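You operate a simulated robot arm through the tools that you are given. There is no shell and no other tool.

Carry out the task below with a simulated robot arm. There is one attempt and no reset: what you move stays moved.

Task
Warm the red and yellow lined plugs and fit both in the valve block.
Fine: red in pocket 1, yellow in pocket 2; press the plunger till the red one leads the block by its LEAD; fit it first, then the yellow one.

Only the result counts: the job must be done as asked and must still hold three seconds after the hand-in. Knocking over, shifting, dropping, spilling or breaking anything else fails it.

Robot
A 7-joint arm with a two-finger parallel gripper, fixed in place. Base frame: the origin is at the foot of the arm, x ahead of it, y to its left, z up. Lengths are in m, angles in rad, forces in N, time in s.
With the tool pointing down near the work surface it reaches from about 0.52 to 0.96 m from the base axis. Its first joint turns from -2.897 to 2.897 rad. Payload 3.91 kg.
The TCP is the grasp point between the finger pads, 0.03 m short of the fingertips. In the tool frame z runs along the fingers and y along their closing line. The gripper opens to 0.11 m. The fingers are 0.02 m wide and 0.01 m thick; the gripper's body (0.048 by 0.112 m) begins 0.055 m behind the TCP.
Orientation is that of the tool frame in the base frame, as [roll, pitch, yaw] about the fixed x, y, z axes, in that order (R = Rz(yaw) Ry(pitch) Rx(roll)). With the fingers straight down and closing along the base's y, the tool's x points along the base's -x, its y along +y and its z along -z.

Tools
- The arm moves only by the tool send_rows. Its arguments are lists of equal length, an entry for each row: "travel": the shift along the base's x, y, z in m, a list of three; "delta_rot": the turn, a rotation vector about the base's x, y, z in rad, a list of three. In form: {"travel": [[tx, ty, tz], ...], "delta_rot": [[ax, ay, az], ...]}. A call has 1 to 20 rows; each row shifts and turns the commanded pose from where the row before left it. "hand" is the finger opening in m, from 0 to 0.11, set as the call begins (left out, the last holds). Each row takes 0.2 s and may step no farther than 0.05 m and 0.15 rad from the row before; otherwise, or with a gripper value out of range, the whole call is refused. A pose out of reach is approached as far as the arm can. The call stops where the force on the tool passes 60 N (or 10 N more than at its start, if that is more) or the arm is blocked; 0.2 s more then pass. Each finger travels about 0.072 m/s and halts on what it meets, pressing with about 44 N; the grip force reading is that of the motor and also rises with nothing between the fingers. The clock runs only during rows and for 0.2 s after the last one: add rows that do not move to give the fingers time. It gives the time, the measured TCP pose, the force on the tool (base axes), the opening and the grip force at its end, in the units of the frame above (readings bear some noise), with the torque about the TCP (base axes, N m) and any sound that the robot's microphone picked up, and new pictures: "show" is both (left out), scene, wrist or none.
- Cameras (640 x 400 px; columns grow to the right, rows downward): "scene" is fixed at [0.399, 0.502, 1.6177]; the picture's right is [-0.85, -0.53, 0.00], its down [-0.46, 0.75, -0.48] and it looks along [0.25, -0.41, -0.88] (base axes); focal length 214 px, centre (320, 200). "wrist" rides on the gripper at [0.072, 0.017, -0.103] in the tool frame; the picture's right is [-0.23, 0.97, 0.00], its down [-0.76, -0.18, -0.62] and it looks along [-0.61, -0.14, 0.78] (tool axes); focal length 222 px, centre (320, 200). There is no depth. A picture from a camera that has moved, and an enlarged one, comes with that camera's place and axes in the base frame and with its lens.
- move_column(by): slides the trunk up (or, below 0, down) by that many m; the arm rides with it, the base frame stays. It gives what a move gives, with no picture.
- inspect(camera, box): a new picture of the part [left, top, right, bottom] of that camera's present view, enlarged. No time passes.
- hand_in(): hands the job in; it is judged then, once.

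Places have to be worked out from the pictures, the camera data and where the tool is seen. Open the gripper and draw the arm clear of the work before you hand the job in, unless the task says otherwise.

The tools are called after "Request:" by a JSON object that holds its "method" and its "body". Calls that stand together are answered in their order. send_rows: Moves the arm, as the interface text tells. Its arguments: {"type":"object","properties":{"travel":{"type":"array"},"delta_rot":{"type":"array"},"hand":{"type":"number"},"show":{"type":"string","enum":["both","scene","wrist","none"]}},"required":["travel","delta_rot"]} The other tools are called the same way: move_column (by) slides the trunk up or down; inspect (camera, box) takes an enlarged picture of a part of a camera's view; hand_in () hands the job in.

At the start:

```text
time_s: 0.0
tcp_pos: [0.4033, 0.0584, 1.3522]
ee_rot: [3.141, -0.001, -3.142]
contact_force: [0.6, -0.4, 0.5]
moment: [0.01, -0.01, 0.04]
grip_width: 0.1099
grip_force: 0.0
trunk travel left (down, up): [-0.669, 0.013]
```

scene: 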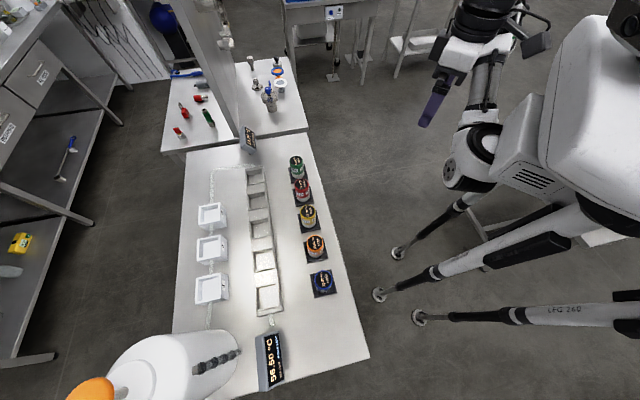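
wrist: 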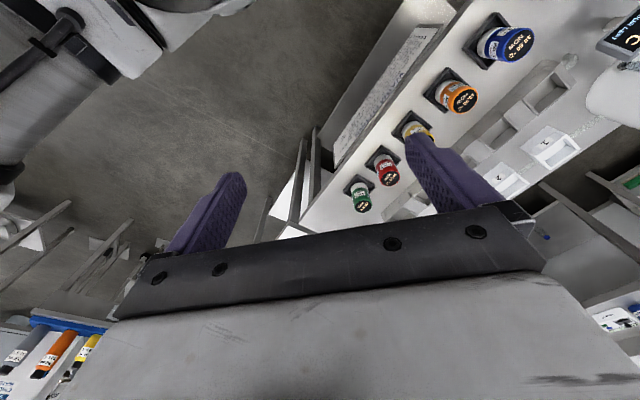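

I start by looking closely at the bench in the scene camera, to read labels and understand the fixtures.

Request:
{"method": "inspect", "body": {"camera": "scene", "box": [180, 150, 360, 260]}}

Request:
{"method": "inspect", "body": {"camera": "scene", "box": [180, 250, 380, 400]}}

Request:
{"method": "inspect", "body": {"camera": "scene", "box": [150, 40, 310, 160]}}

Request:
{"method": "inspect", "body": {"camera": "wrist", "box": [320, 0, 640, 230]}}

```text
3.56 times, centred on (270, 205) of scene
camera zoom: at [0.399, 0.502, 1.6177], right [-0.85, -0.53, 0.0], down [-0.46, 0.75, -0.48], along [0.25, -0.41, -0.88], focal length 763 px, centre (498, 182)
```

zoom: 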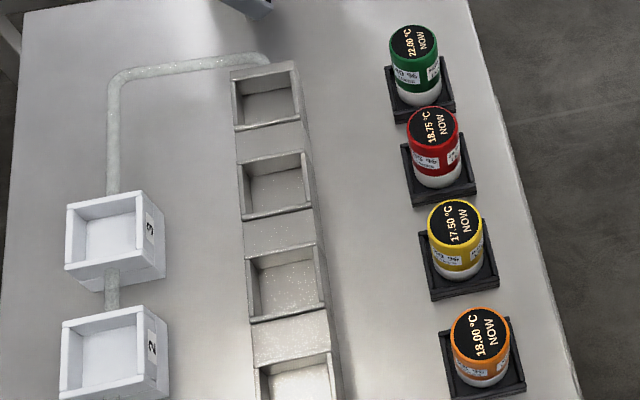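

```text
2.67 times, centred on (280, 325) of scene
camera zoom: at [0.399, 0.502, 1.6177], right [-0.85, -0.53, 0.0], down [-0.46, 0.75, -0.48], along [0.25, -0.41, -0.88], focal length 572 px, centre (427, -133)
```

zoom: 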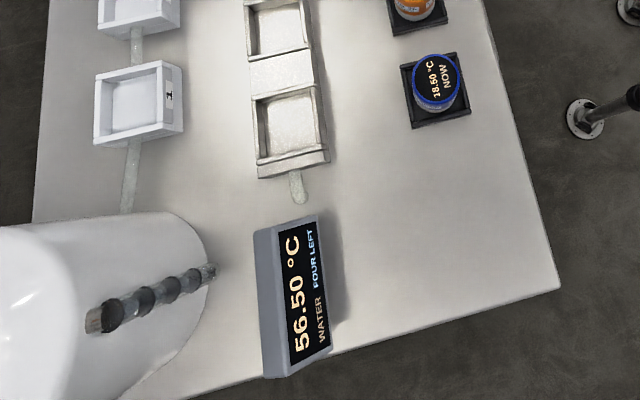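

```text
3.33 times, centred on (230, 100) of scene
camera zoom: at [0.399, 0.502, 1.6177], right [-0.85, -0.53, 0.0], down [-0.46, 0.75, -0.48], along [0.25, -0.41, -0.88], focal length 715 px, centre (620, 533)
```

zoom: 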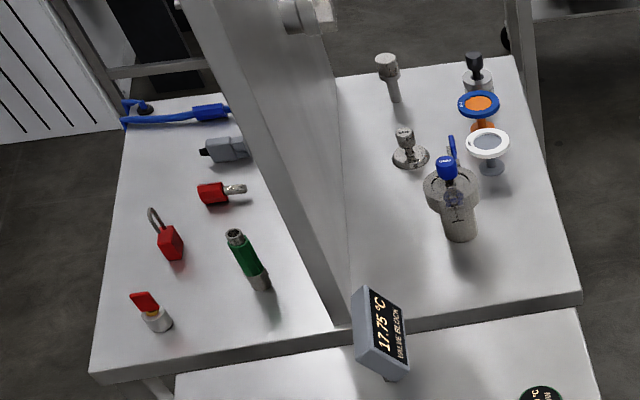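

```text
1.74 times, centred on (480, 115) of wrist
camera zoom: at [0.3319, 0.075, 1.4565], right [0.23, 0.97, 0.0], down [0.76, -0.18, 0.62], along [0.6, -0.14, -0.78], focal length 386 px, centre (42, 348)
```

zoom: 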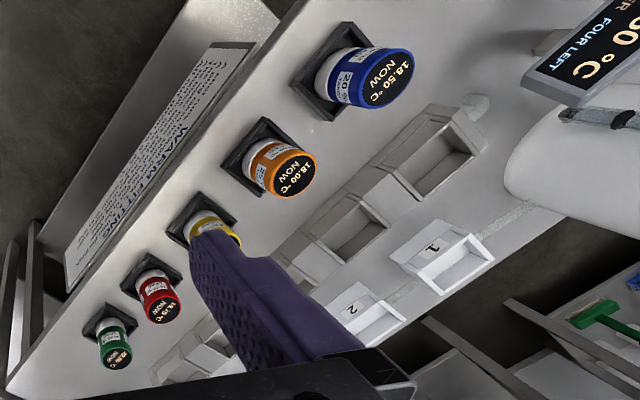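

There is a "WARM FITTING" instruction board on the bench's near face. I zoom in on it and the plug labels.

Request:
{"method": "inspect", "body": {"camera": "wrist", "box": [330, 20, 450, 170]}}

Request:
{"method": "inspect", "body": {"camera": "wrist", "box": [340, 130, 440, 220]}}

Request:
{"method": "inspect", "body": {"camera": "scene", "box": [280, 150, 340, 190]}}

Request:
{"method": "inspect", "body": {"camera": "scene", "box": [280, 180, 340, 230]}}

```text
2.67 times, centred on (390, 95) of wrist
camera zoom: at [0.3319, 0.075, 1.4565], right [0.23, 0.97, 0.0], down [0.76, -0.18, 0.62], along [0.6, -0.14, -0.78], focal length 592 px, centre (133, 480)
```

zoom: 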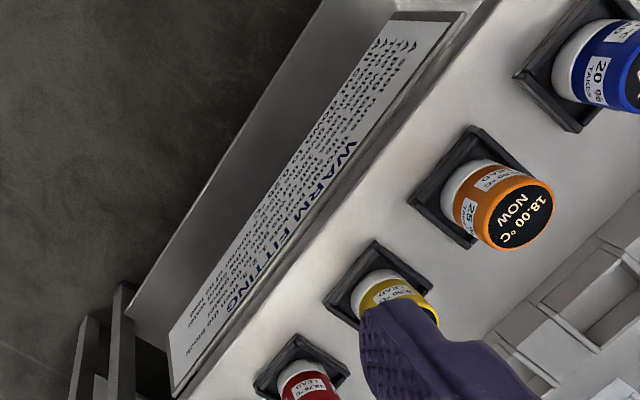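

```text
4.44 times, centred on (390, 175) of wrist
camera zoom: at [0.3319, 0.075, 1.4565], right [0.23, 0.97, 0.0], down [0.76, -0.18, 0.62], along [0.6, -0.14, -0.78], focal length 987 px, centre (9, 311)
```

zoom: 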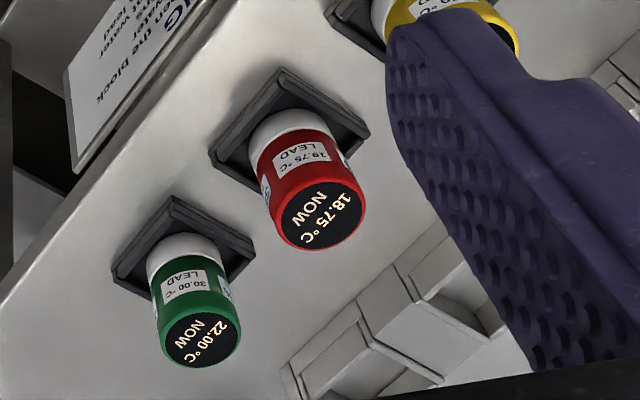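

```text
10.00 times, centred on (310, 170) of scene
camera zoom: at [0.399, 0.502, 1.6177], right [-0.85, -0.53, 0.0], down [-0.46, 0.75, -0.48], along [0.25, -0.41, -0.88], focal length 2145 px, centre (420, 500)
```

zoom: 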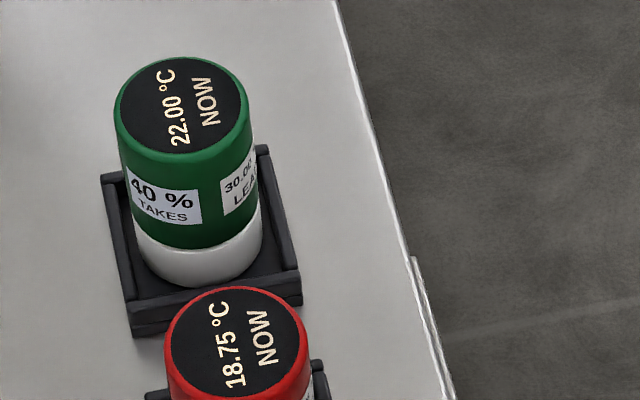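

```text
8.00 times, centred on (310, 205) of scene
camera zoom: at [0.399, 0.502, 1.6177], right [-0.85, -0.53, 0.0], down [-0.46, 0.75, -0.48], along [0.25, -0.41, -0.88], focal length 1716 px, centre (400, 160)
```

zoom: 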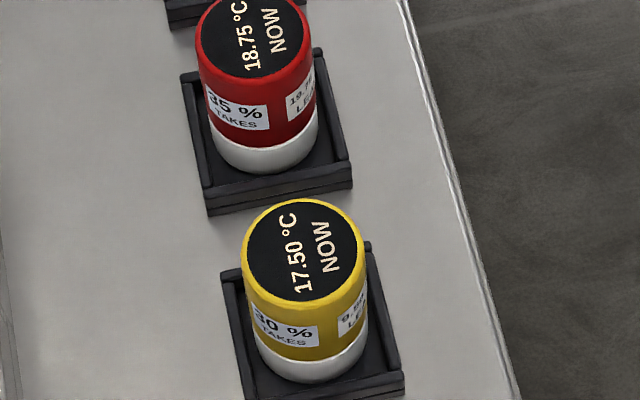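

The zooms are re-rendered sharply, so I zoom much closer on the board sections to read the text before moving anything.

Request:
{"method": "inspect", "body": {"camera": "wrist", "box": [385, 20, 441, 60]}}

Request:
{"method": "inspect", "body": {"camera": "wrist", "box": [358, 60, 414, 100]}}

Request:
{"method": "inspect", "body": {"camera": "wrist", "box": [325, 100, 381, 140]}}

Request:
{"method": "inspect", "body": {"camera": "wrist", "box": [390, 110, 440, 150]}}

```text
10.00 times, centred on (413, 40) of wrist
camera zoom: at [0.3319, 0.075, 1.4565], right [0.23, 0.97, 0.0], down [0.76, -0.18, 0.62], along [0.6, -0.14, -0.78], focal length 2221 px, centre (-610, 1800)
```

zoom: 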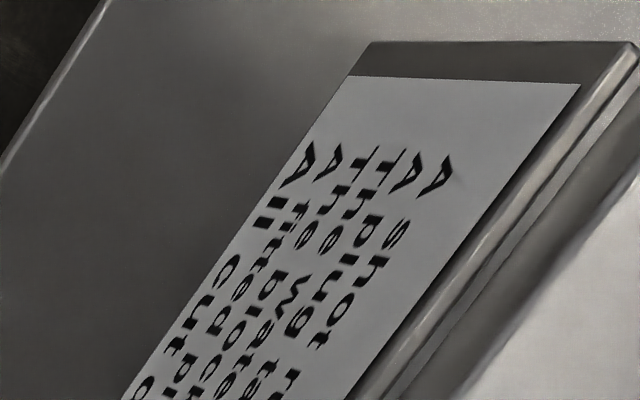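

```text
10.00 times, centred on (386, 80) of wrist
camera zoom: at [0.3319, 0.075, 1.4565], right [0.23, 0.97, 0.0], down [0.76, -0.18, 0.62], along [0.6, -0.14, -0.78], focal length 2221 px, centre (-340, 1400)
```

zoom: 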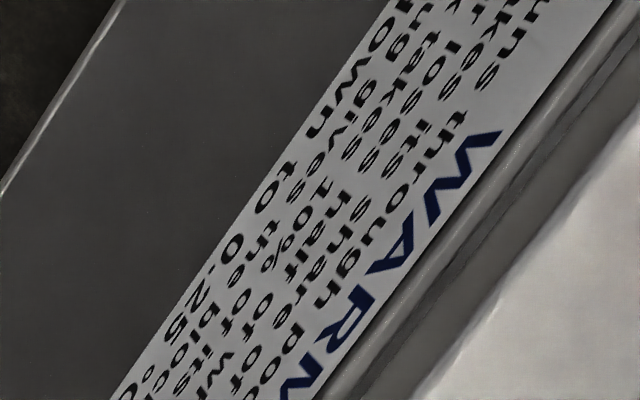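

```text
10.00 times, centred on (353, 120) of wrist
camera zoom: at [0.3319, 0.075, 1.4565], right [0.23, 0.97, 0.0], down [0.76, -0.18, 0.62], along [0.6, -0.14, -0.78], focal length 2221 px, centre (-10, 1000)
```

zoom: 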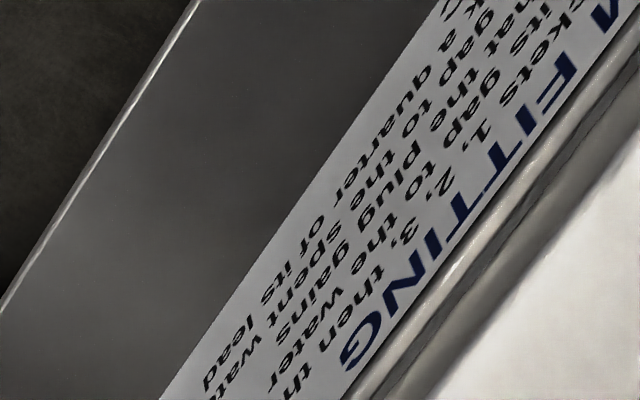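

```text
10.00 times, centred on (415, 130) of wrist
camera zoom: at [0.3319, 0.075, 1.4565], right [0.23, 0.97, 0.0], down [0.76, -0.18, 0.62], along [0.6, -0.14, -0.78], focal length 2221 px, centre (-630, 900)
```

zoom: 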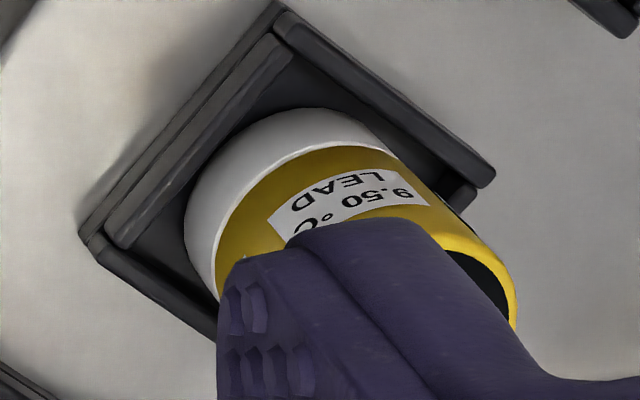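

The board lists the physics of the shots. I turn the tool about 45° so the wrist camera faces the board squarely and lower it a little to read it fully.

Request:
{"method": "send_rows", "body": {"travel": [[-0.005, -0.01, -0.02], [-0.005, -0.01, -0.02], [-0.005, -0.01, -0.02], [-0.005, -0.01, -0.02], [-0.005, -0.01, -0.02], [-0.005, -0.01, -0.02]], "delta_rot": [[0, 0, 0.131], [0, 0, 0.131], [0, 0, 0.131], [0, 0, 0.131], [0, 0, 0.131], [0, 0, 0.131]], "show": "both"}}

```text
time_s: 1.4
tcp_pos: [0.3731, -0.0014, 1.2328]
ee_rot: [3.141, -0.002, -2.352]
contact_force: [-0.4, -0.4, -0.2]
moment: [0.0, 0.03, -0.04]
grip_width: 0.11
grip_force: 0.2
trunk travel left (down, up): [-0.669, 0.013]
camera wrist: at [0.3116, -0.0415, 1.3353], right [-0.53, 0.85, 0.0], down [0.66, 0.42, 0.62], along [0.53, 0.33, -0.78], focal length 222 px, centre (320, 200)
```

scene: 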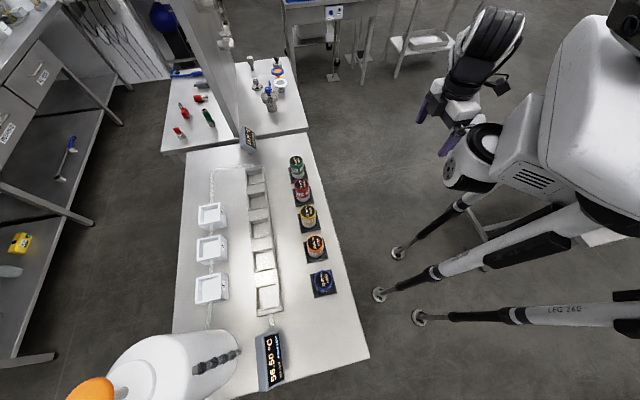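
wrist: 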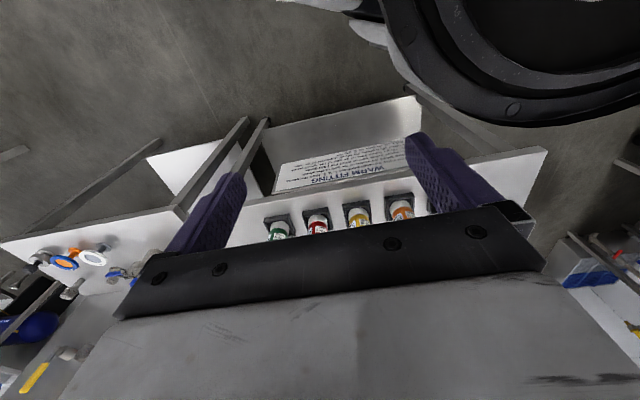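

The board is now visible between the fingers. I zoom in on it and the visible plug labels.

Request:
{"method": "inspect", "body": {"camera": "wrist", "box": [270, 130, 350, 195]}}

Request:
{"method": "inspect", "body": {"camera": "wrist", "box": [330, 130, 410, 195]}}

Request:
{"method": "inspect", "body": {"camera": "wrist", "box": [260, 185, 430, 245]}}

```text
6.15 times, centred on (310, 162) of wrist
camera zoom: at [0.3116, -0.0415, 1.3353], right [-0.53, 0.85, 0.0], down [0.66, 0.42, 0.62], along [0.53, 0.33, -0.78], focal length 1367 px, centre (382, 431)
```

zoom: 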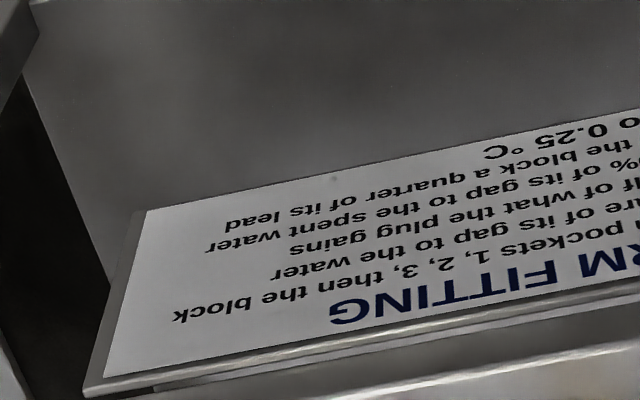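

```text
6.15 times, centred on (370, 162) of wrist
camera zoom: at [0.3116, -0.0415, 1.3353], right [-0.53, 0.85, 0.0], down [0.66, 0.42, 0.62], along [0.53, 0.33, -0.78], focal length 1367 px, centre (12, 431)
```

zoom: 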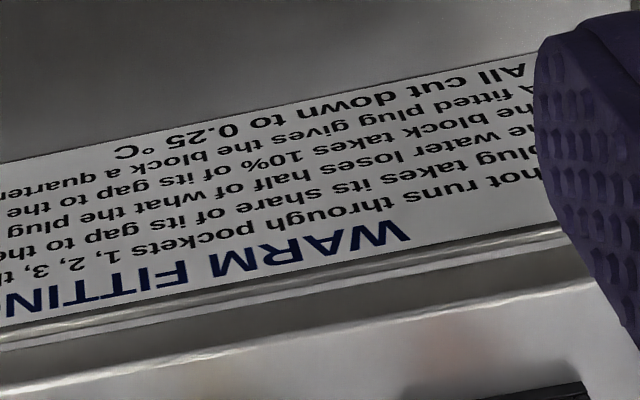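

```text
3.76 times, centred on (345, 215) of wrist
camera zoom: at [0.3116, -0.0415, 1.3353], right [-0.53, 0.85, 0.0], down [0.66, 0.42, 0.62], along [0.53, 0.33, -0.78], focal length 836 px, centre (226, 144)
```

zoom: 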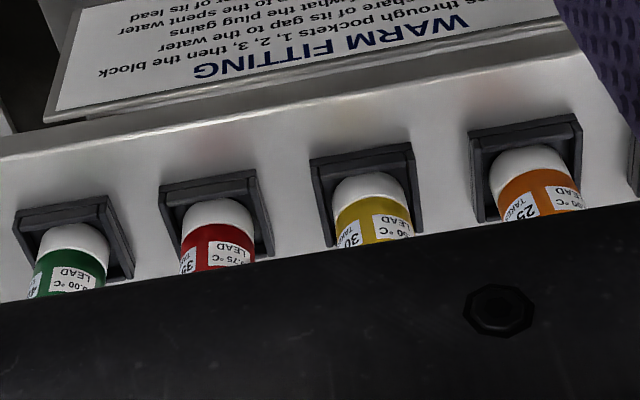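

The rule set is clear: three shots should give red 45.75 / block 26.00 (lead exactly 19.75), then after fitting red the block goes to 30.75 and yellow at 40.25 leads by 9.50. Now I look closer at the block's cells, the numbered pockets, and the dispenser.

Request:
{"method": "inspect", "body": {"camera": "scene", "box": [235, 160, 295, 240]}}

Request:
{"method": "inspect", "body": {"camera": "scene", "box": [235, 230, 295, 330]}}

Request:
{"method": "inspect", "body": {"camera": "scene", "box": [185, 195, 245, 255]}}

Request:
{"method": "inspect", "body": {"camera": "scene", "box": [185, 240, 245, 330]}}

Request:
{"method": "inspect", "body": {"camera": "scene", "box": [50, 310, 300, 400]}}

```text
5.00 times, centred on (265, 200) of scene
camera zoom: at [0.399, 0.502, 1.6177], right [-0.85, -0.53, 0.0], down [-0.46, 0.75, -0.48], along [0.25, -0.41, -0.88], focal length 1072 px, centre (595, 200)
```

zoom: 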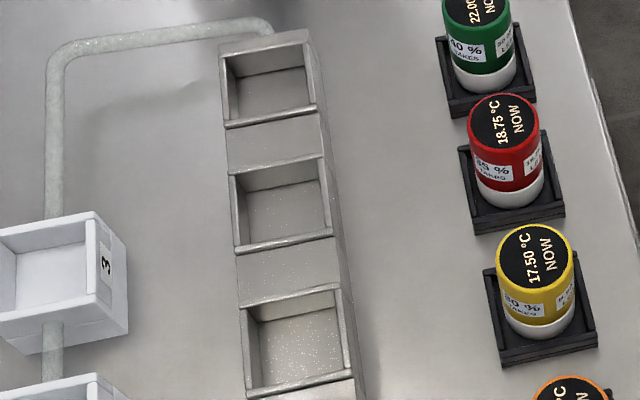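

```text
4.00 times, centred on (265, 280) of scene
camera zoom: at [0.399, 0.502, 1.6177], right [-0.85, -0.53, 0.0], down [-0.46, 0.75, -0.48], along [0.25, -0.41, -0.88], focal length 858 px, centre (540, -120)
```

zoom: 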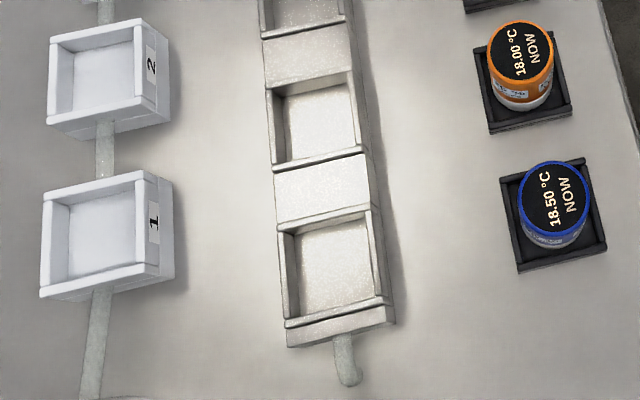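

```text
6.67 times, centred on (215, 225) of scene
camera zoom: at [0.399, 0.502, 1.6177], right [-0.85, -0.53, 0.0], down [-0.46, 0.75, -0.48], along [0.25, -0.41, -0.88], focal length 1430 px, centre (1020, 33)
```

zoom: 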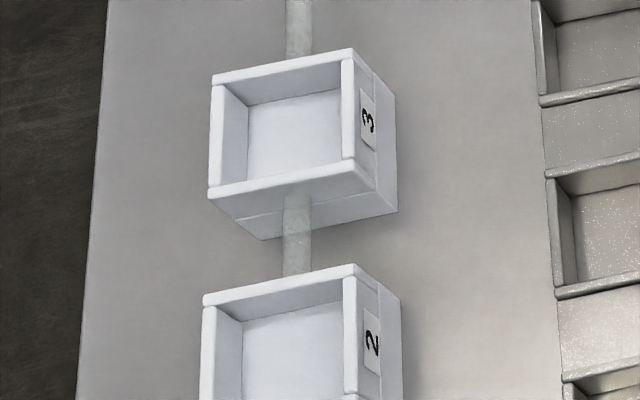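

```text
4.44 times, centred on (215, 285) of scene
camera zoom: at [0.399, 0.502, 1.6177], right [-0.85, -0.53, 0.0], down [-0.46, 0.75, -0.48], along [0.25, -0.41, -0.88], focal length 953 px, centre (787, -178)
```

zoom: 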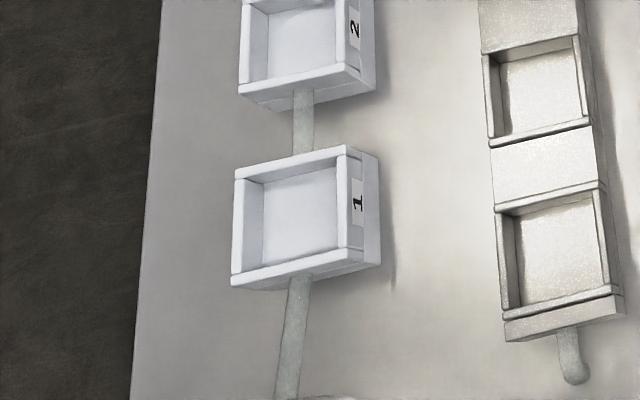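

```text
2.56 times, centred on (175, 355) of scene
camera zoom: at [0.399, 0.502, 1.6177], right [-0.85, -0.53, 0.0], down [-0.46, 0.75, -0.48], along [0.25, -0.41, -0.88], focal length 549 px, centre (691, -197)
```

zoom: 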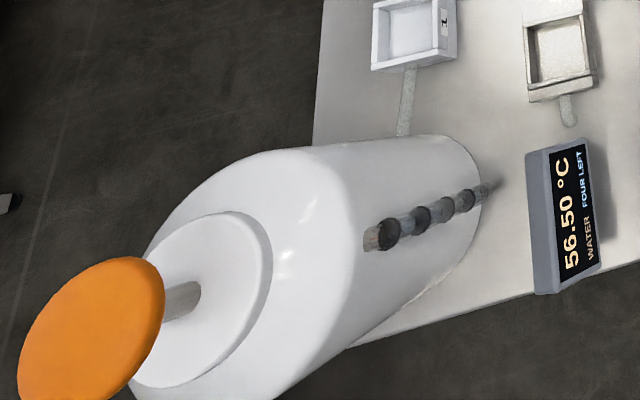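

Bench top works out at z≈0.871, rotated ~45°, with plugs 0.11 m apart; three shots planned. I now swing the camera (tilted up) to locate the dispenser's orange plunger.

Request:
{"method": "send_rows", "body": {"travel": [[0.0077, 0.042, 0.0167], [0.0077, 0.042, 0.0167], [0.0077, 0.042, 0.0167], [0.0077, 0.042, 0.0167], [0.0077, 0.042, 0.0167], [0.0077, 0.042, 0.0167], [0.0077, 0.042, 0.0167], [0.0077, 0.042, 0.0167], [0.0077, 0.042, 0.0167], [0.0077, 0.042, 0.0167]], "delta_rot": [[0, 0, 0.144], [0, 0, 0.144], [0, 0, 0.144], [0, 0, 0.144], [0.127, -0.027, 0], [0.127, -0.027, 0], [0.127, -0.027, 0], [0.127, -0.027, 0], [0.127, -0.027, 0], [0, 0, 0]], "show": "both"}}

```text
time_s: 3.6
tcp_pos: [0.451, 0.4211, 1.4008]
ee_rot: [3.141, 0.649, -1.78]
contact_force: [-0.7, -0.5, -1.2]
moment: [0.0, -0.05, -0.03]
grip_width: 0.1098
grip_force: 0.2
trunk travel left (down, up): [-0.669, 0.013]
camera wrist: at [0.4098, 0.3067, 1.4392], right [-0.92, 0.38, 0.14], down [0.22, 0.19, 0.96], along [0.34, 0.91, -0.26], focal length 222 px, centre (320, 200)
```

scene: 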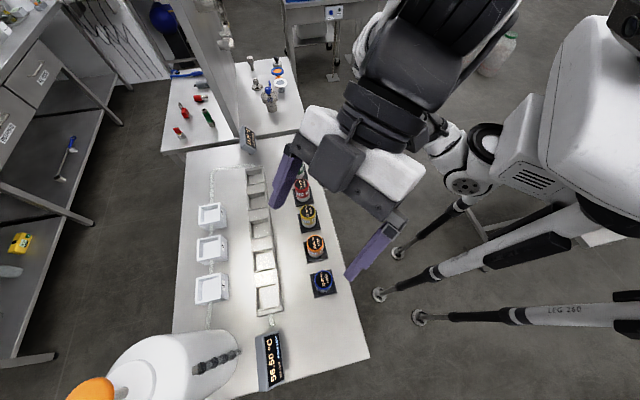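
wrist: 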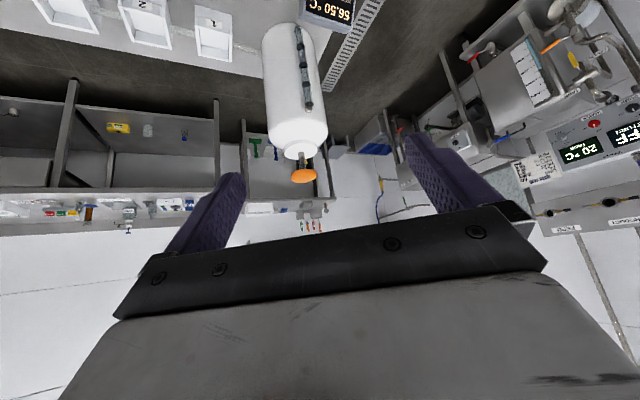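

Excellent view of the dispenser. I zoom in to locate the plunger cap and the body edges.

Request:
{"method": "inspect", "body": {"camera": "wrist", "box": [250, 110, 360, 195]}}

Request:
{"method": "inspect", "body": {"camera": "wrist", "box": [180, 0, 380, 120]}}

```text
4.71 times, centred on (305, 152) of wrist
camera zoom: at [0.4098, 0.3067, 1.4392], right [-0.92, 0.38, 0.14], down [0.22, 0.19, 0.96], along [0.34, 0.91, -0.26], focal length 1045 px, centre (391, 424)
```

zoom: 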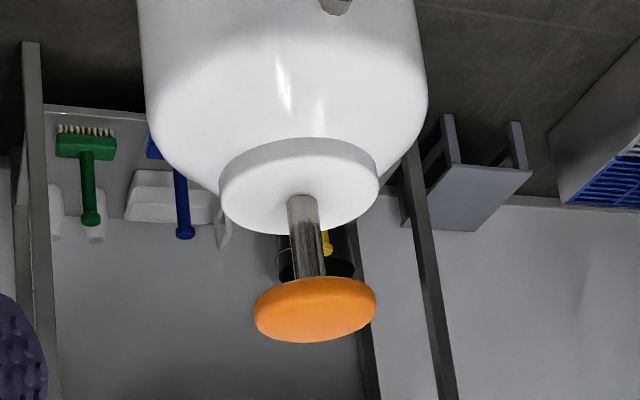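

```text
3.20 times, centred on (280, 60) of wrist
camera zoom: at [0.4098, 0.3067, 1.4392], right [-0.92, 0.38, 0.14], down [0.22, 0.19, 0.96], along [0.34, 0.91, -0.26], focal length 711 px, centre (448, 648)
```

zoom: 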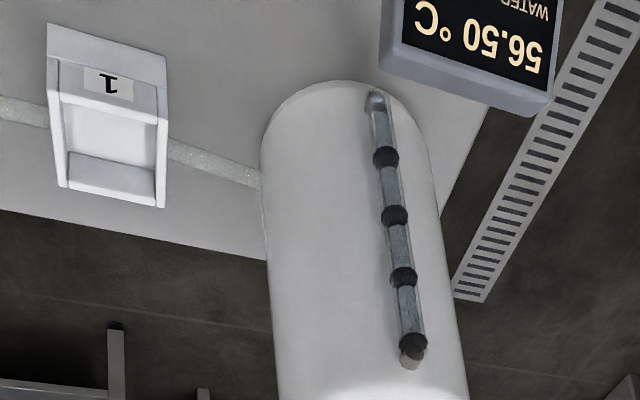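

The plunger cap is at about (0.609, 0.752, 1.245), 0.06 m wide. Next I straighten the tool and hover above the red plug at about (0.673, 0.184) to measure it.

Request:
{"method": "send_rows", "body": {"travel": [[0.0222, -0.0237, -0.025], [0.0222, -0.0237, -0.025], [0.0222, -0.0237, -0.025], [0.0222, -0.0237, -0.025], [0.0222, -0.0237, -0.025], [0.0222, -0.0237, -0.025], [0.0222, -0.0237, -0.025], [0.0222, -0.0237, -0.025], [0.0222, -0.0237, -0.025], [0.0222, -0.0237, -0.025], [0, 0, 0]], "delta_rot": [[-0.127, 0.027, 0], [-0.127, 0.027, 0], [-0.127, 0.027, 0], [-0.127, 0.027, 0], [-0.127, 0.027, 0], [0, 0, -0.144], [0, 0, -0.144], [0, 0, -0.144], [0, 0, -0.144], [0, 0, -0.008], [0, 0, 0]], "show": "both"}}

```text
time_s: 6.0
tcp_pos: [0.6706, 0.1819, 1.1511]
ee_rot: [3.139, -0.001, -2.364]
contact_force: [0.3, 0.9, 0.4]
moment: [-0.03, 0.0, -0.01]
grip_width: 0.1099
grip_force: 0.1
trunk travel left (down, up): [-0.669, 0.013]
camera wrist: at [0.6087, 0.1434, 1.254], right [-0.52, 0.85, 0.0], down [0.67, 0.41, 0.62], along [0.53, 0.32, -0.78], focal length 222 px, centre (320, 200)
```

scene: 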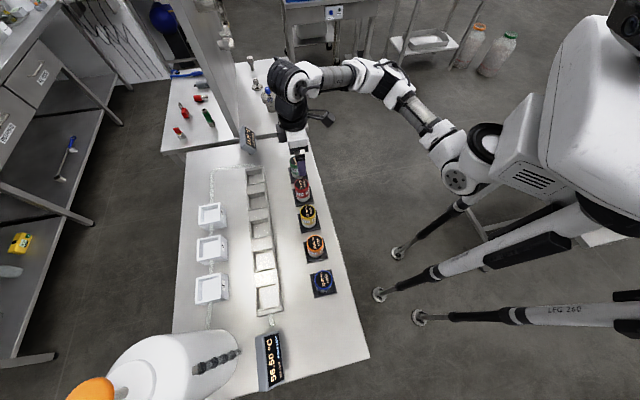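
wrist: 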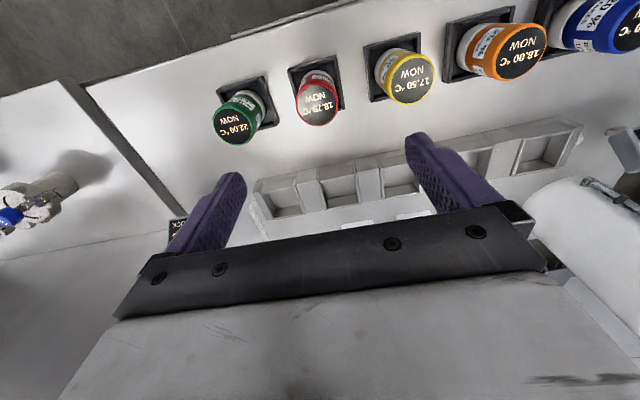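

Request:
{"method": "inspect", "body": {"camera": "wrist", "box": [200, 30, 450, 160]}}

Request:
{"method": "inspect", "body": {"camera": "wrist", "box": [240, 110, 600, 230]}}

```text
2.56 times, centred on (325, 95) of wrist
camera zoom: at [0.6087, 0.1434, 1.254], right [-0.52, 0.85, 0.0], down [0.67, 0.41, 0.62], along [0.53, 0.32, -0.78], focal length 569 px, centre (307, 469)
```

zoom: 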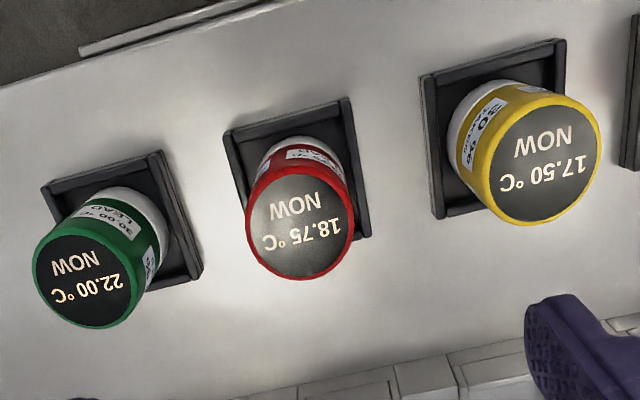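

```text
1.78 times, centred on (420, 170) of wrist
camera zoom: at [0.6087, 0.1434, 1.254], right [-0.52, 0.85, 0.0], down [0.67, 0.41, 0.62], along [0.53, 0.32, -0.78], focal length 395 px, centre (142, 253)
```

zoom: 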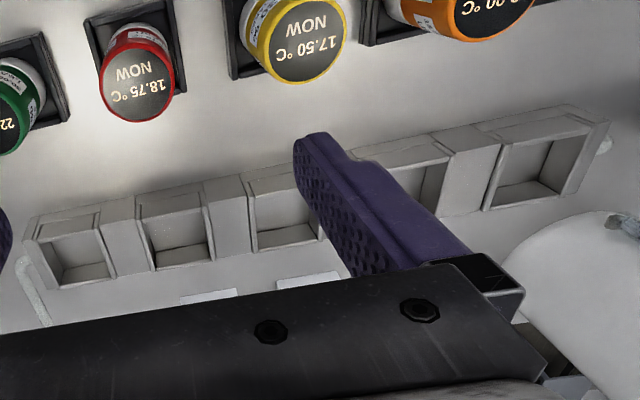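

Red's top is at about (0.6745, 0.182, 0.973), almost below the tool. I center and descend partway, then look again.

Request:
{"method": "send_rows", "body": {"travel": [[0.0037, 0, -0.03], [0, 0, -0.035], [0, 0, -0.035], [0, 0, -0.025], [0, 0, 0]], "delta_rot": [[0, 0, 0], [0, 0, 0], [0, 0, 0], [0, 0, 0], [0, 0, 0]], "show": "both"}}

```text
time_s: 7.2
tcp_pos: [0.6746, 0.1804, 1.0255]
ee_rot: [3.139, -0.002, -2.364]
contact_force: [0.4, -0.1, -0.2]
moment: [0.0, -0.01, 0.02]
grip_width: 0.1099
grip_force: 0.1
trunk travel left (down, up): [-0.669, 0.013]
camera wrist: at [0.6124, 0.1429, 1.1287], right [-0.52, 0.85, 0.0], down [0.67, 0.41, 0.62], along [0.53, 0.33, -0.78], focal length 222 px, centre (320, 200)
```

scene: 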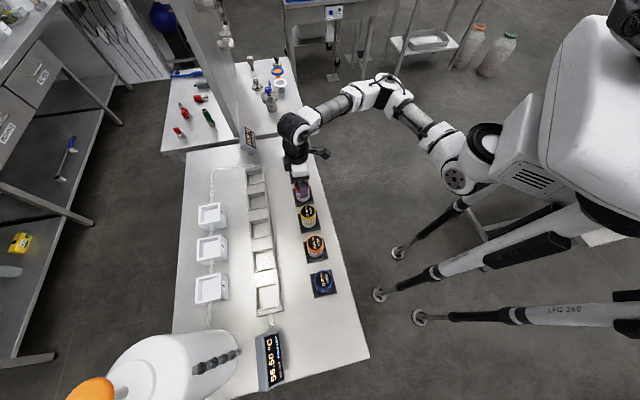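
wrist: 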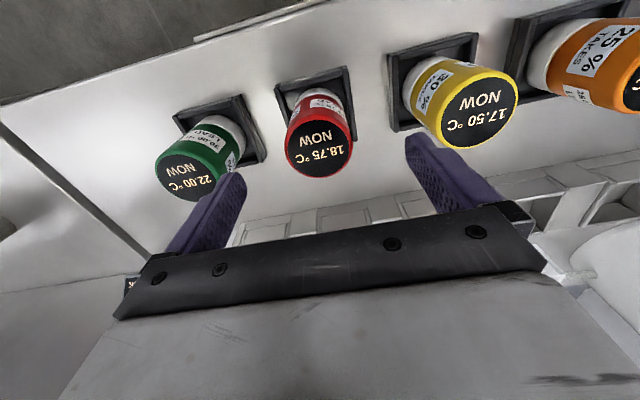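

Red is centred on the tool axis (top at z≈0.97). I descend to grip it with the TCP about 2 cm below its top.

Request:
{"method": "send_rows", "body": {"travel": [[0, 0.001, -0.03], [0, 0, -0.03], [0, 0, -0.0155], [0, 0, 0]], "delta_rot": [[0, 0, 0], [0, 0, 0], [0, 0, 0], [0, 0, 0]], "show": "wrist"}}

```text
time_s: 8.2
tcp_pos: [0.6758, 0.1834, 0.9491]
ee_rot: [3.14, -0.001, -2.362]
contact_force: [0.6, -0.4, 0.4]
moment: [0.02, -0.02, -0.02]
grip_width: 0.1102
grip_force: 0.0
trunk travel left (down, up): [-0.669, 0.013]
camera wrist: at [0.6132, 0.144, 1.0529], right [-0.52, 0.85, 0.0], down [0.67, 0.41, 0.62], along [0.53, 0.33, -0.78], focal length 222 px, centre (320, 200)
```

wrist: 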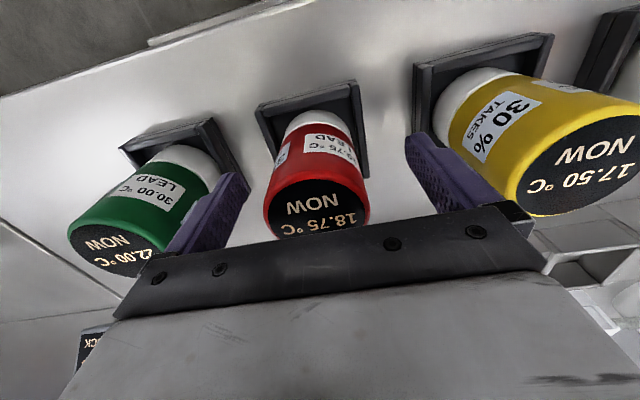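

Red sits between the pads with room on both sides. I close the fingers on it.

Request:
{"method": "send_rows", "body": {"travel": [[0, 0, 0], [0, 0, 0], [0, 0, 0], [0, 0, 0]], "delta_rot": [[0, 0, 0], [0, 0, 0], [0, 0, 0], [0, 0, 0]], "hand": 0.03, "show": "wrist"}}

```text
time_s: 9.2
tcp_pos: [0.6756, 0.1827, 0.9496]
ee_rot: [3.14, -0.002, -2.363]
contact_force: [0.8, 0.1, -0.1]
moment: [-0.01, -0.09, 0.03]
grip_width: 0.0512
grip_force: 43.7
trunk travel left (down, up): [-0.669, 0.013]
camera wrist: at [0.6132, 0.144, 1.0531], right [-0.52, 0.85, 0.0], down [0.67, 0.41, 0.62], along [0.53, 0.33, -0.78], focal length 222 px, centre (320, 200)
```

wrist: 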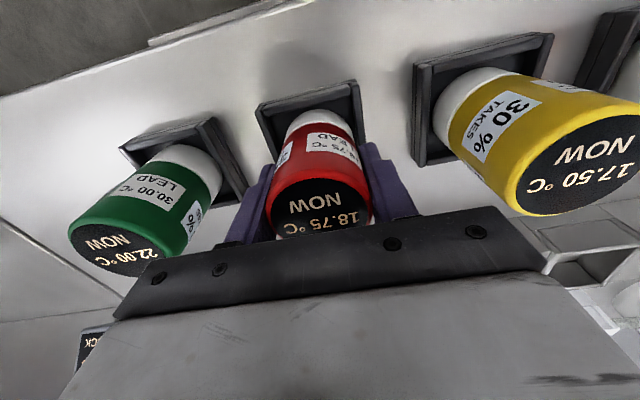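

Grip holds at 0.051 m. I lift red straight up and look.

Request:
{"method": "send_rows", "body": {"travel": [[0, 0, 0.02], [0, 0, 0.03], [0, 0, 0.05], [0, 0, 0.05], [0, 0, 0]], "delta_rot": [[0, 0, 0], [0, 0, 0], [0, 0, 0], [0, 0, 0], [0, 0, 0]], "show": "both"}}

```text
time_s: 10.4
tcp_pos: [0.6763, 0.1834, 1.0999]
ee_rot: [3.139, -0.004, -2.363]
contact_force: [-1.1, -0.1, -2.2]
moment: [-0.01, 0.03, -0.01]
grip_width: 0.0511
grip_force: 43.8
trunk travel left (down, up): [-0.669, 0.013]
camera wrist: at [0.6144, 0.144, 1.2038], right [-0.52, 0.85, 0.0], down [0.67, 0.41, 0.62], along [0.53, 0.33, -0.78], focal length 222 px, centre (320, 200)
```

scene: 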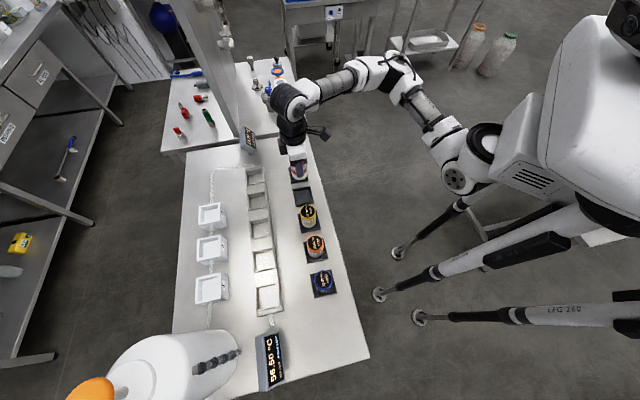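
wrist: 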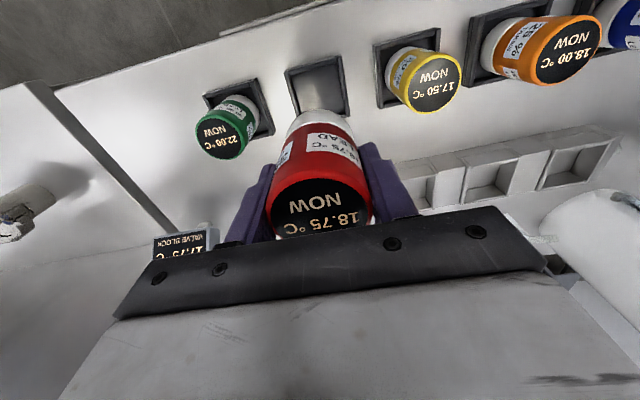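

Red is in hand (bottom ≈0.067 m below the TCP). I carry it above the numbered pockets, first near pocket 2, to measure pockets 1 and 2.

Request:
{"method": "send_rows", "body": {"travel": [[0.0123, 0.0338, 0.004], [0.0123, 0.0338, 0.004], [0.0123, 0.0338, 0.004], [0.0123, 0.0338, 0.004], [0.0123, 0.0338, 0.004], [0.0123, 0.0338, 0], [0.0123, 0.0338, 0], [0.0123, 0.0338, 0], [0.0123, 0.0338, 0], [0.0123, 0.0338, 0], [0, 0, 0]], "delta_rot": [[0, 0, 0], [0, 0, 0], [0, 0, 0], [0, 0, 0], [0, 0, 0], [0, 0, 0], [0, 0, 0], [0, 0, 0], [0, 0, 0], [0, 0, 0], [0, 0, 0]], "show": "both"}}

```text
time_s: 12.8
tcp_pos: [0.77, 0.4606, 1.1164]
ee_rot: [3.14, -0.001, -2.367]
contact_force: [0.6, -0.1, -1.8]
moment: [-0.02, 0.01, 0.01]
grip_width: 0.0509
grip_force: 44.0
out of reach, approached as far as the arm can: row 9, 10
trunk travel left (down, up): [-0.669, 0.013]
camera wrist: at [0.7059, 0.422, 1.2194], right [-0.52, 0.85, 0.0], down [0.67, 0.41, 0.62], along [0.53, 0.33, -0.78], focal length 222 px, centre (320, 200)
```

scene: 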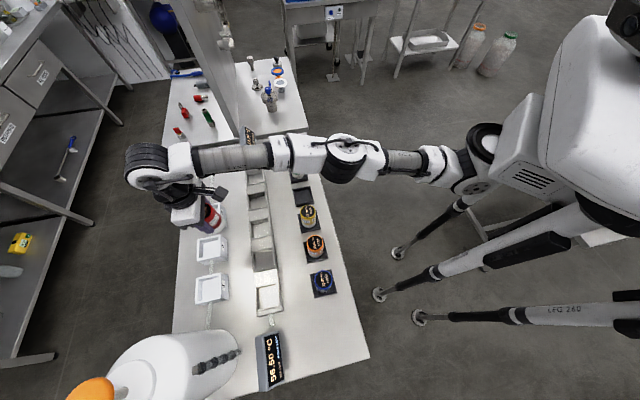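
wrist: 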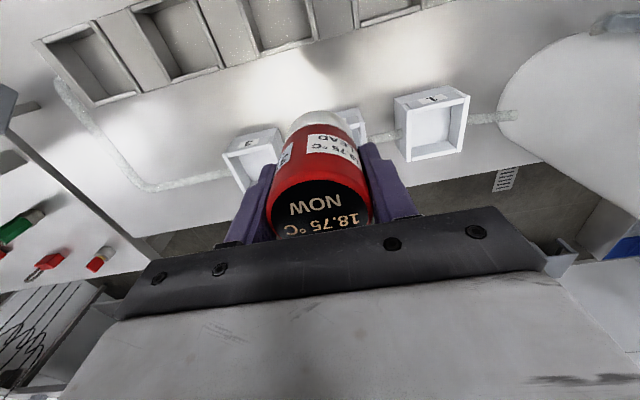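

The arm is stretched out at this height (reach limit ≈0.90 m at z≈1.12). Before adjusting, I zoom in to measure pockets 1 and 2 from here.

Request:
{"method": "inspect", "body": {"camera": "wrist", "box": [330, 70, 530, 180]}}

Request:
{"method": "inspect", "body": {"camera": "wrist", "box": [20, 0, 260, 130]}}

```text
3.20 times, centred on (430, 125) of wrist
camera zoom: at [0.7059, 0.422, 1.2194], right [-0.52, 0.85, 0.0], down [0.67, 0.41, 0.62], along [0.53, 0.33, -0.78], focal length 711 px, centre (-32, 440)
```

zoom: 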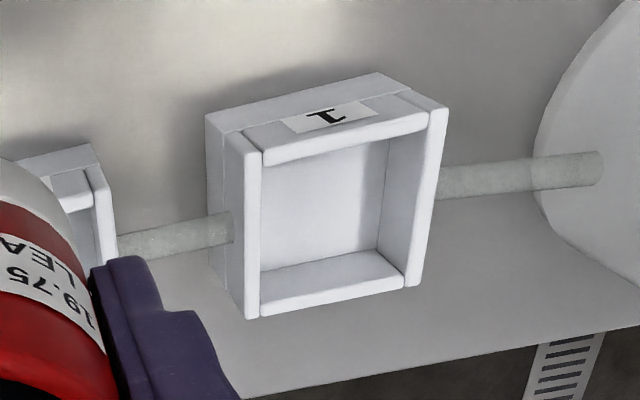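

```text
2.67 times, centred on (140, 65) of wrist
camera zoom: at [0.7059, 0.422, 1.2194], right [-0.52, 0.85, 0.0], down [0.67, 0.41, 0.62], along [0.53, 0.33, -0.78], focal length 592 px, centre (800, 560)
```

zoom: 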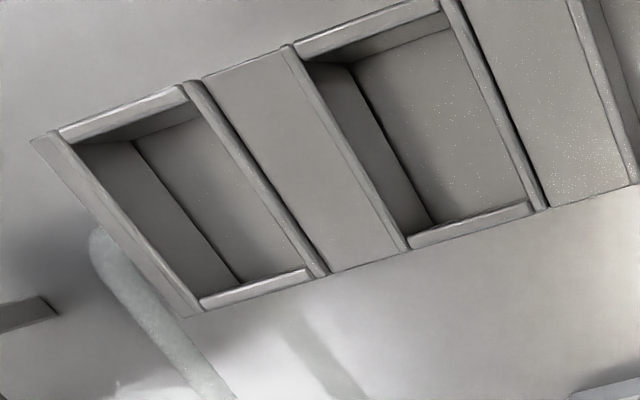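

I zoom the fixed camera on pockets 1 and 2 for a precise cross-check of their positions.

Request:
{"method": "inspect", "body": {"camera": "scene", "box": [188, 265, 236, 310]}}

Request:
{"method": "inspect", "body": {"camera": "scene", "box": [188, 225, 236, 270]}}

Request:
{"method": "inspect", "body": {"camera": "scene", "box": [240, 265, 296, 325]}}

```text
8.89 times, centred on (212, 288) of scene
camera zoom: at [0.399, 0.502, 1.6177], right [-0.85, -0.53, 0.0], down [-0.46, 0.75, -0.48], along [0.25, -0.41, -0.88], focal length 1906 px, centre (1280, -578)
```

zoom: 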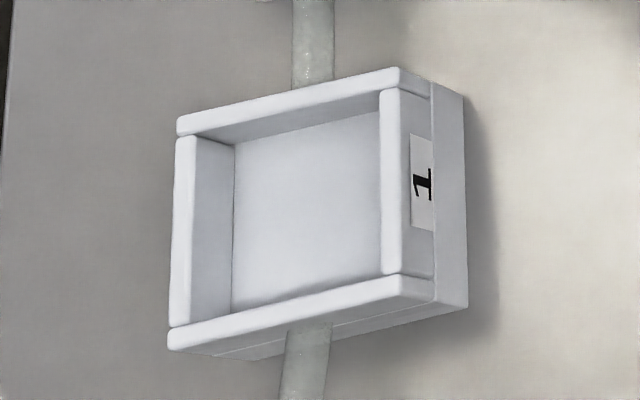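

```text
8.89 times, centred on (212, 248) of scene
camera zoom: at [0.399, 0.502, 1.6177], right [-0.85, -0.53, 0.0], down [-0.46, 0.75, -0.48], along [0.25, -0.41, -0.88], focal length 1906 px, centre (1280, -222)
```

zoom: 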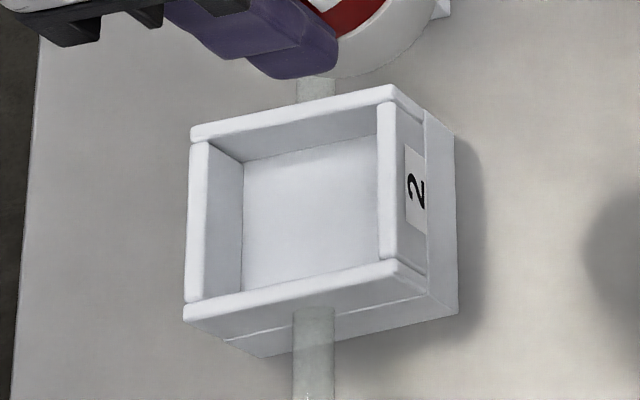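

```text
6.67 times, centred on (268, 295) of scene
camera zoom: at [0.399, 0.502, 1.6177], right [-0.85, -0.53, 0.0], down [-0.46, 0.75, -0.48], along [0.25, -0.41, -0.88], focal length 1430 px, centre (667, -433)
```

zoom: 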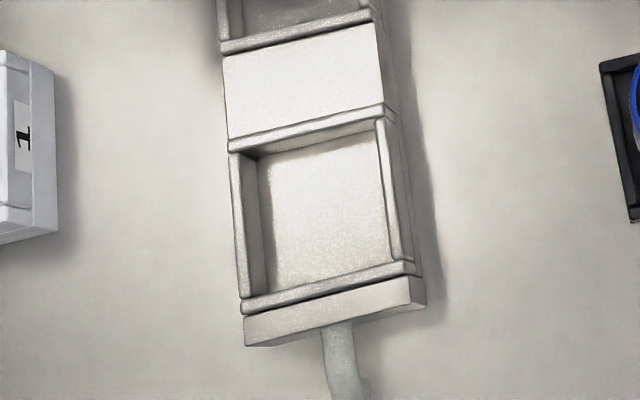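

Pocket 1's rim centre comes out at (0.7245, 0.614, z≈0.928), ~0.06 m square and ~0.028 m deep. I test how the reach changes with height by lowering 5 cm (plug bottom stays well above the pockets).

Request:
{"method": "send_rows", "body": {"travel": [[0, 0, -0.025], [0, 0, -0.025], [0, 0, 0]], "delta_rot": [[0, 0, 0], [0, 0, 0], [0, 0, 0]], "show": "both"}}

```text
time_s: 13.6
tcp_pos: [0.7686, 0.46, 1.0673]
ee_rot: [3.139, -0.003, -2.363]
contact_force: [0.5, 0.6, -2.4]
moment: [0.04, 0.01, -0.01]
grip_width: 0.0514
grip_force: 43.7
trunk travel left (down, up): [-0.669, 0.013]
camera wrist: at [0.706, 0.4217, 1.1699], right [-0.52, 0.85, 0.0], down [0.67, 0.41, 0.62], along [0.53, 0.32, -0.78], focal length 222 px, centre (320, 200)
```

scene: 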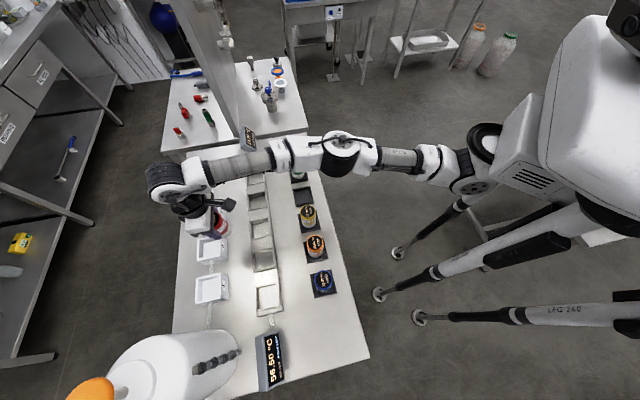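
wrist: 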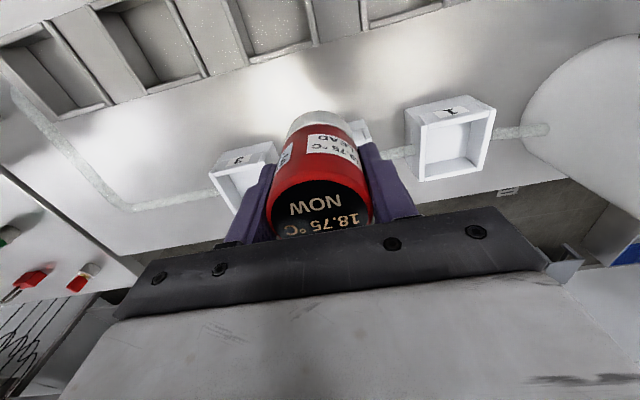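

No more stretch complaint when lowering. I now swing toward pocket 1 while dropping slightly (plug bottom ≈0.965, rim ≈0.928).

Request:
{"method": "send_rows", "body": {"travel": [[-0.011, 0.0385, -0.005], [-0.011, 0.0385, -0.01], [-0.011, 0.0385, -0.01], [-0.011, 0.0385, -0.01], [0, 0, 0]], "delta_rot": [[0, 0, 0], [0, 0, 0], [0, 0, 0], [0, 0, 0], [0, 0, 0]], "show": "both"}}

```text
time_s: 14.8
tcp_pos: [0.7067, 0.5459, 1.0393]
ee_rot: [3.139, -0.001, -2.362]
contact_force: [-0.7, 0.1, -2.8]
moment: [0.0, 0.05, 0.01]
grip_width: 0.0511
grip_force: 44.0
out of reach, approached as far as the arm can: row 1, 2, 3, 4
trunk travel left (down, up): [-0.669, 0.013]
camera wrist: at [0.6437, 0.5069, 1.1426], right [-0.52, 0.85, 0.0], down [0.67, 0.41, 0.62], along [0.53, 0.33, -0.78], focal length 222 px, centre (320, 200)
```

scene: 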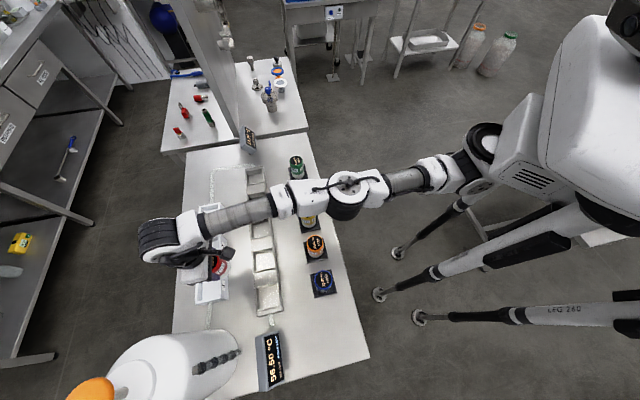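
wrist: 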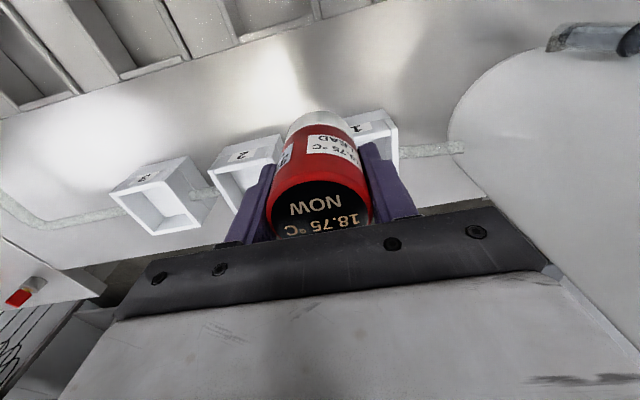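

Reach tops out at ≈0.893 here too, so the trunk height likely matters. I pull back slightly and raise, then lower the trunk 0.1 m to test the reach with a lower shoulder.

Request:
{"method": "send_rows", "body": {"travel": [[-0.02, -0.016, 0.03], [-0.02, -0.016, 0.03], [0, 0, 0.04], [0, 0, 0.03], [0, 0, 0]], "delta_rot": [[0, 0, 0], [0, 0, 0], [0, 0, 0], [0, 0, 0], [0, 0, 0]], "show": "none"}}

Request:
{"method": "move_column", "body": {"by": -0.1}}

```text
time_s: 16.0
tcp_pos: [0.6671, 0.5135, 1.1676]
ee_rot: [3.14, -0.003, -2.362]
contact_force: [0.1, 0.3, -2.8]
moment: [-0.02, 0.02, -0.01]
grip_width: 0.0511
grip_force: 43.3
trunk travel left (down, up): [-0.669, 0.013]
```

```text
time_s: 17.3
tcp_pos: [0.6652, 0.5131, 1.0686]
ee_rot: [3.139, -0.004, -2.363]
contact_force: [0.6, -0.4, -2.3]
moment: [0.03, -0.02, 0.03]
grip_width: 0.0507
grip_force: 44.2
trunk travel left (down, up): [-0.569, 0.113]
```

With the trunk 0.1 m lower, I try extending toward pocket 1 at z≈1.07 and see whether it reaches.

Request:
{"method": "send_rows", "body": {"travel": [[0.0198, 0.0336, 0], [0.0198, 0.0336, 0], [0.0198, 0.0336, 0], [0, 0, 0]], "delta_rot": [[0, 0, 0], [0, 0, 0], [0, 0, 0], [0, 0, 0]], "show": "both"}}

```text
time_s: 18.3
tcp_pos: [0.6752, 0.535, 1.0662]
ee_rot: [3.139, -0.003, -2.364]
contact_force: [-0.1, -0.4, -1.6]
moment: [-0.03, 0.01, 0.01]
grip_width: 0.0513
grip_force: 44.2
out of reach, approached as far as the arm can: row 1, 2, 3
trunk travel left (down, up): [-0.569, 0.113]
camera wrist: at [0.6131, 0.4962, 1.1695], right [-0.52, 0.85, 0.0], down [0.67, 0.41, 0.62], along [0.53, 0.32, -0.78], focal length 222 px, centre (320, 200)
```

scene: 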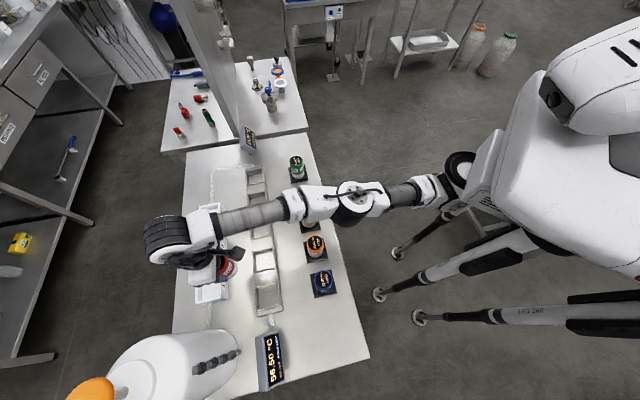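
wrist: 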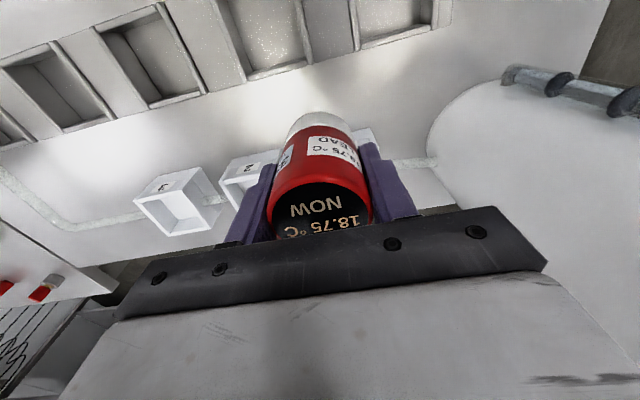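

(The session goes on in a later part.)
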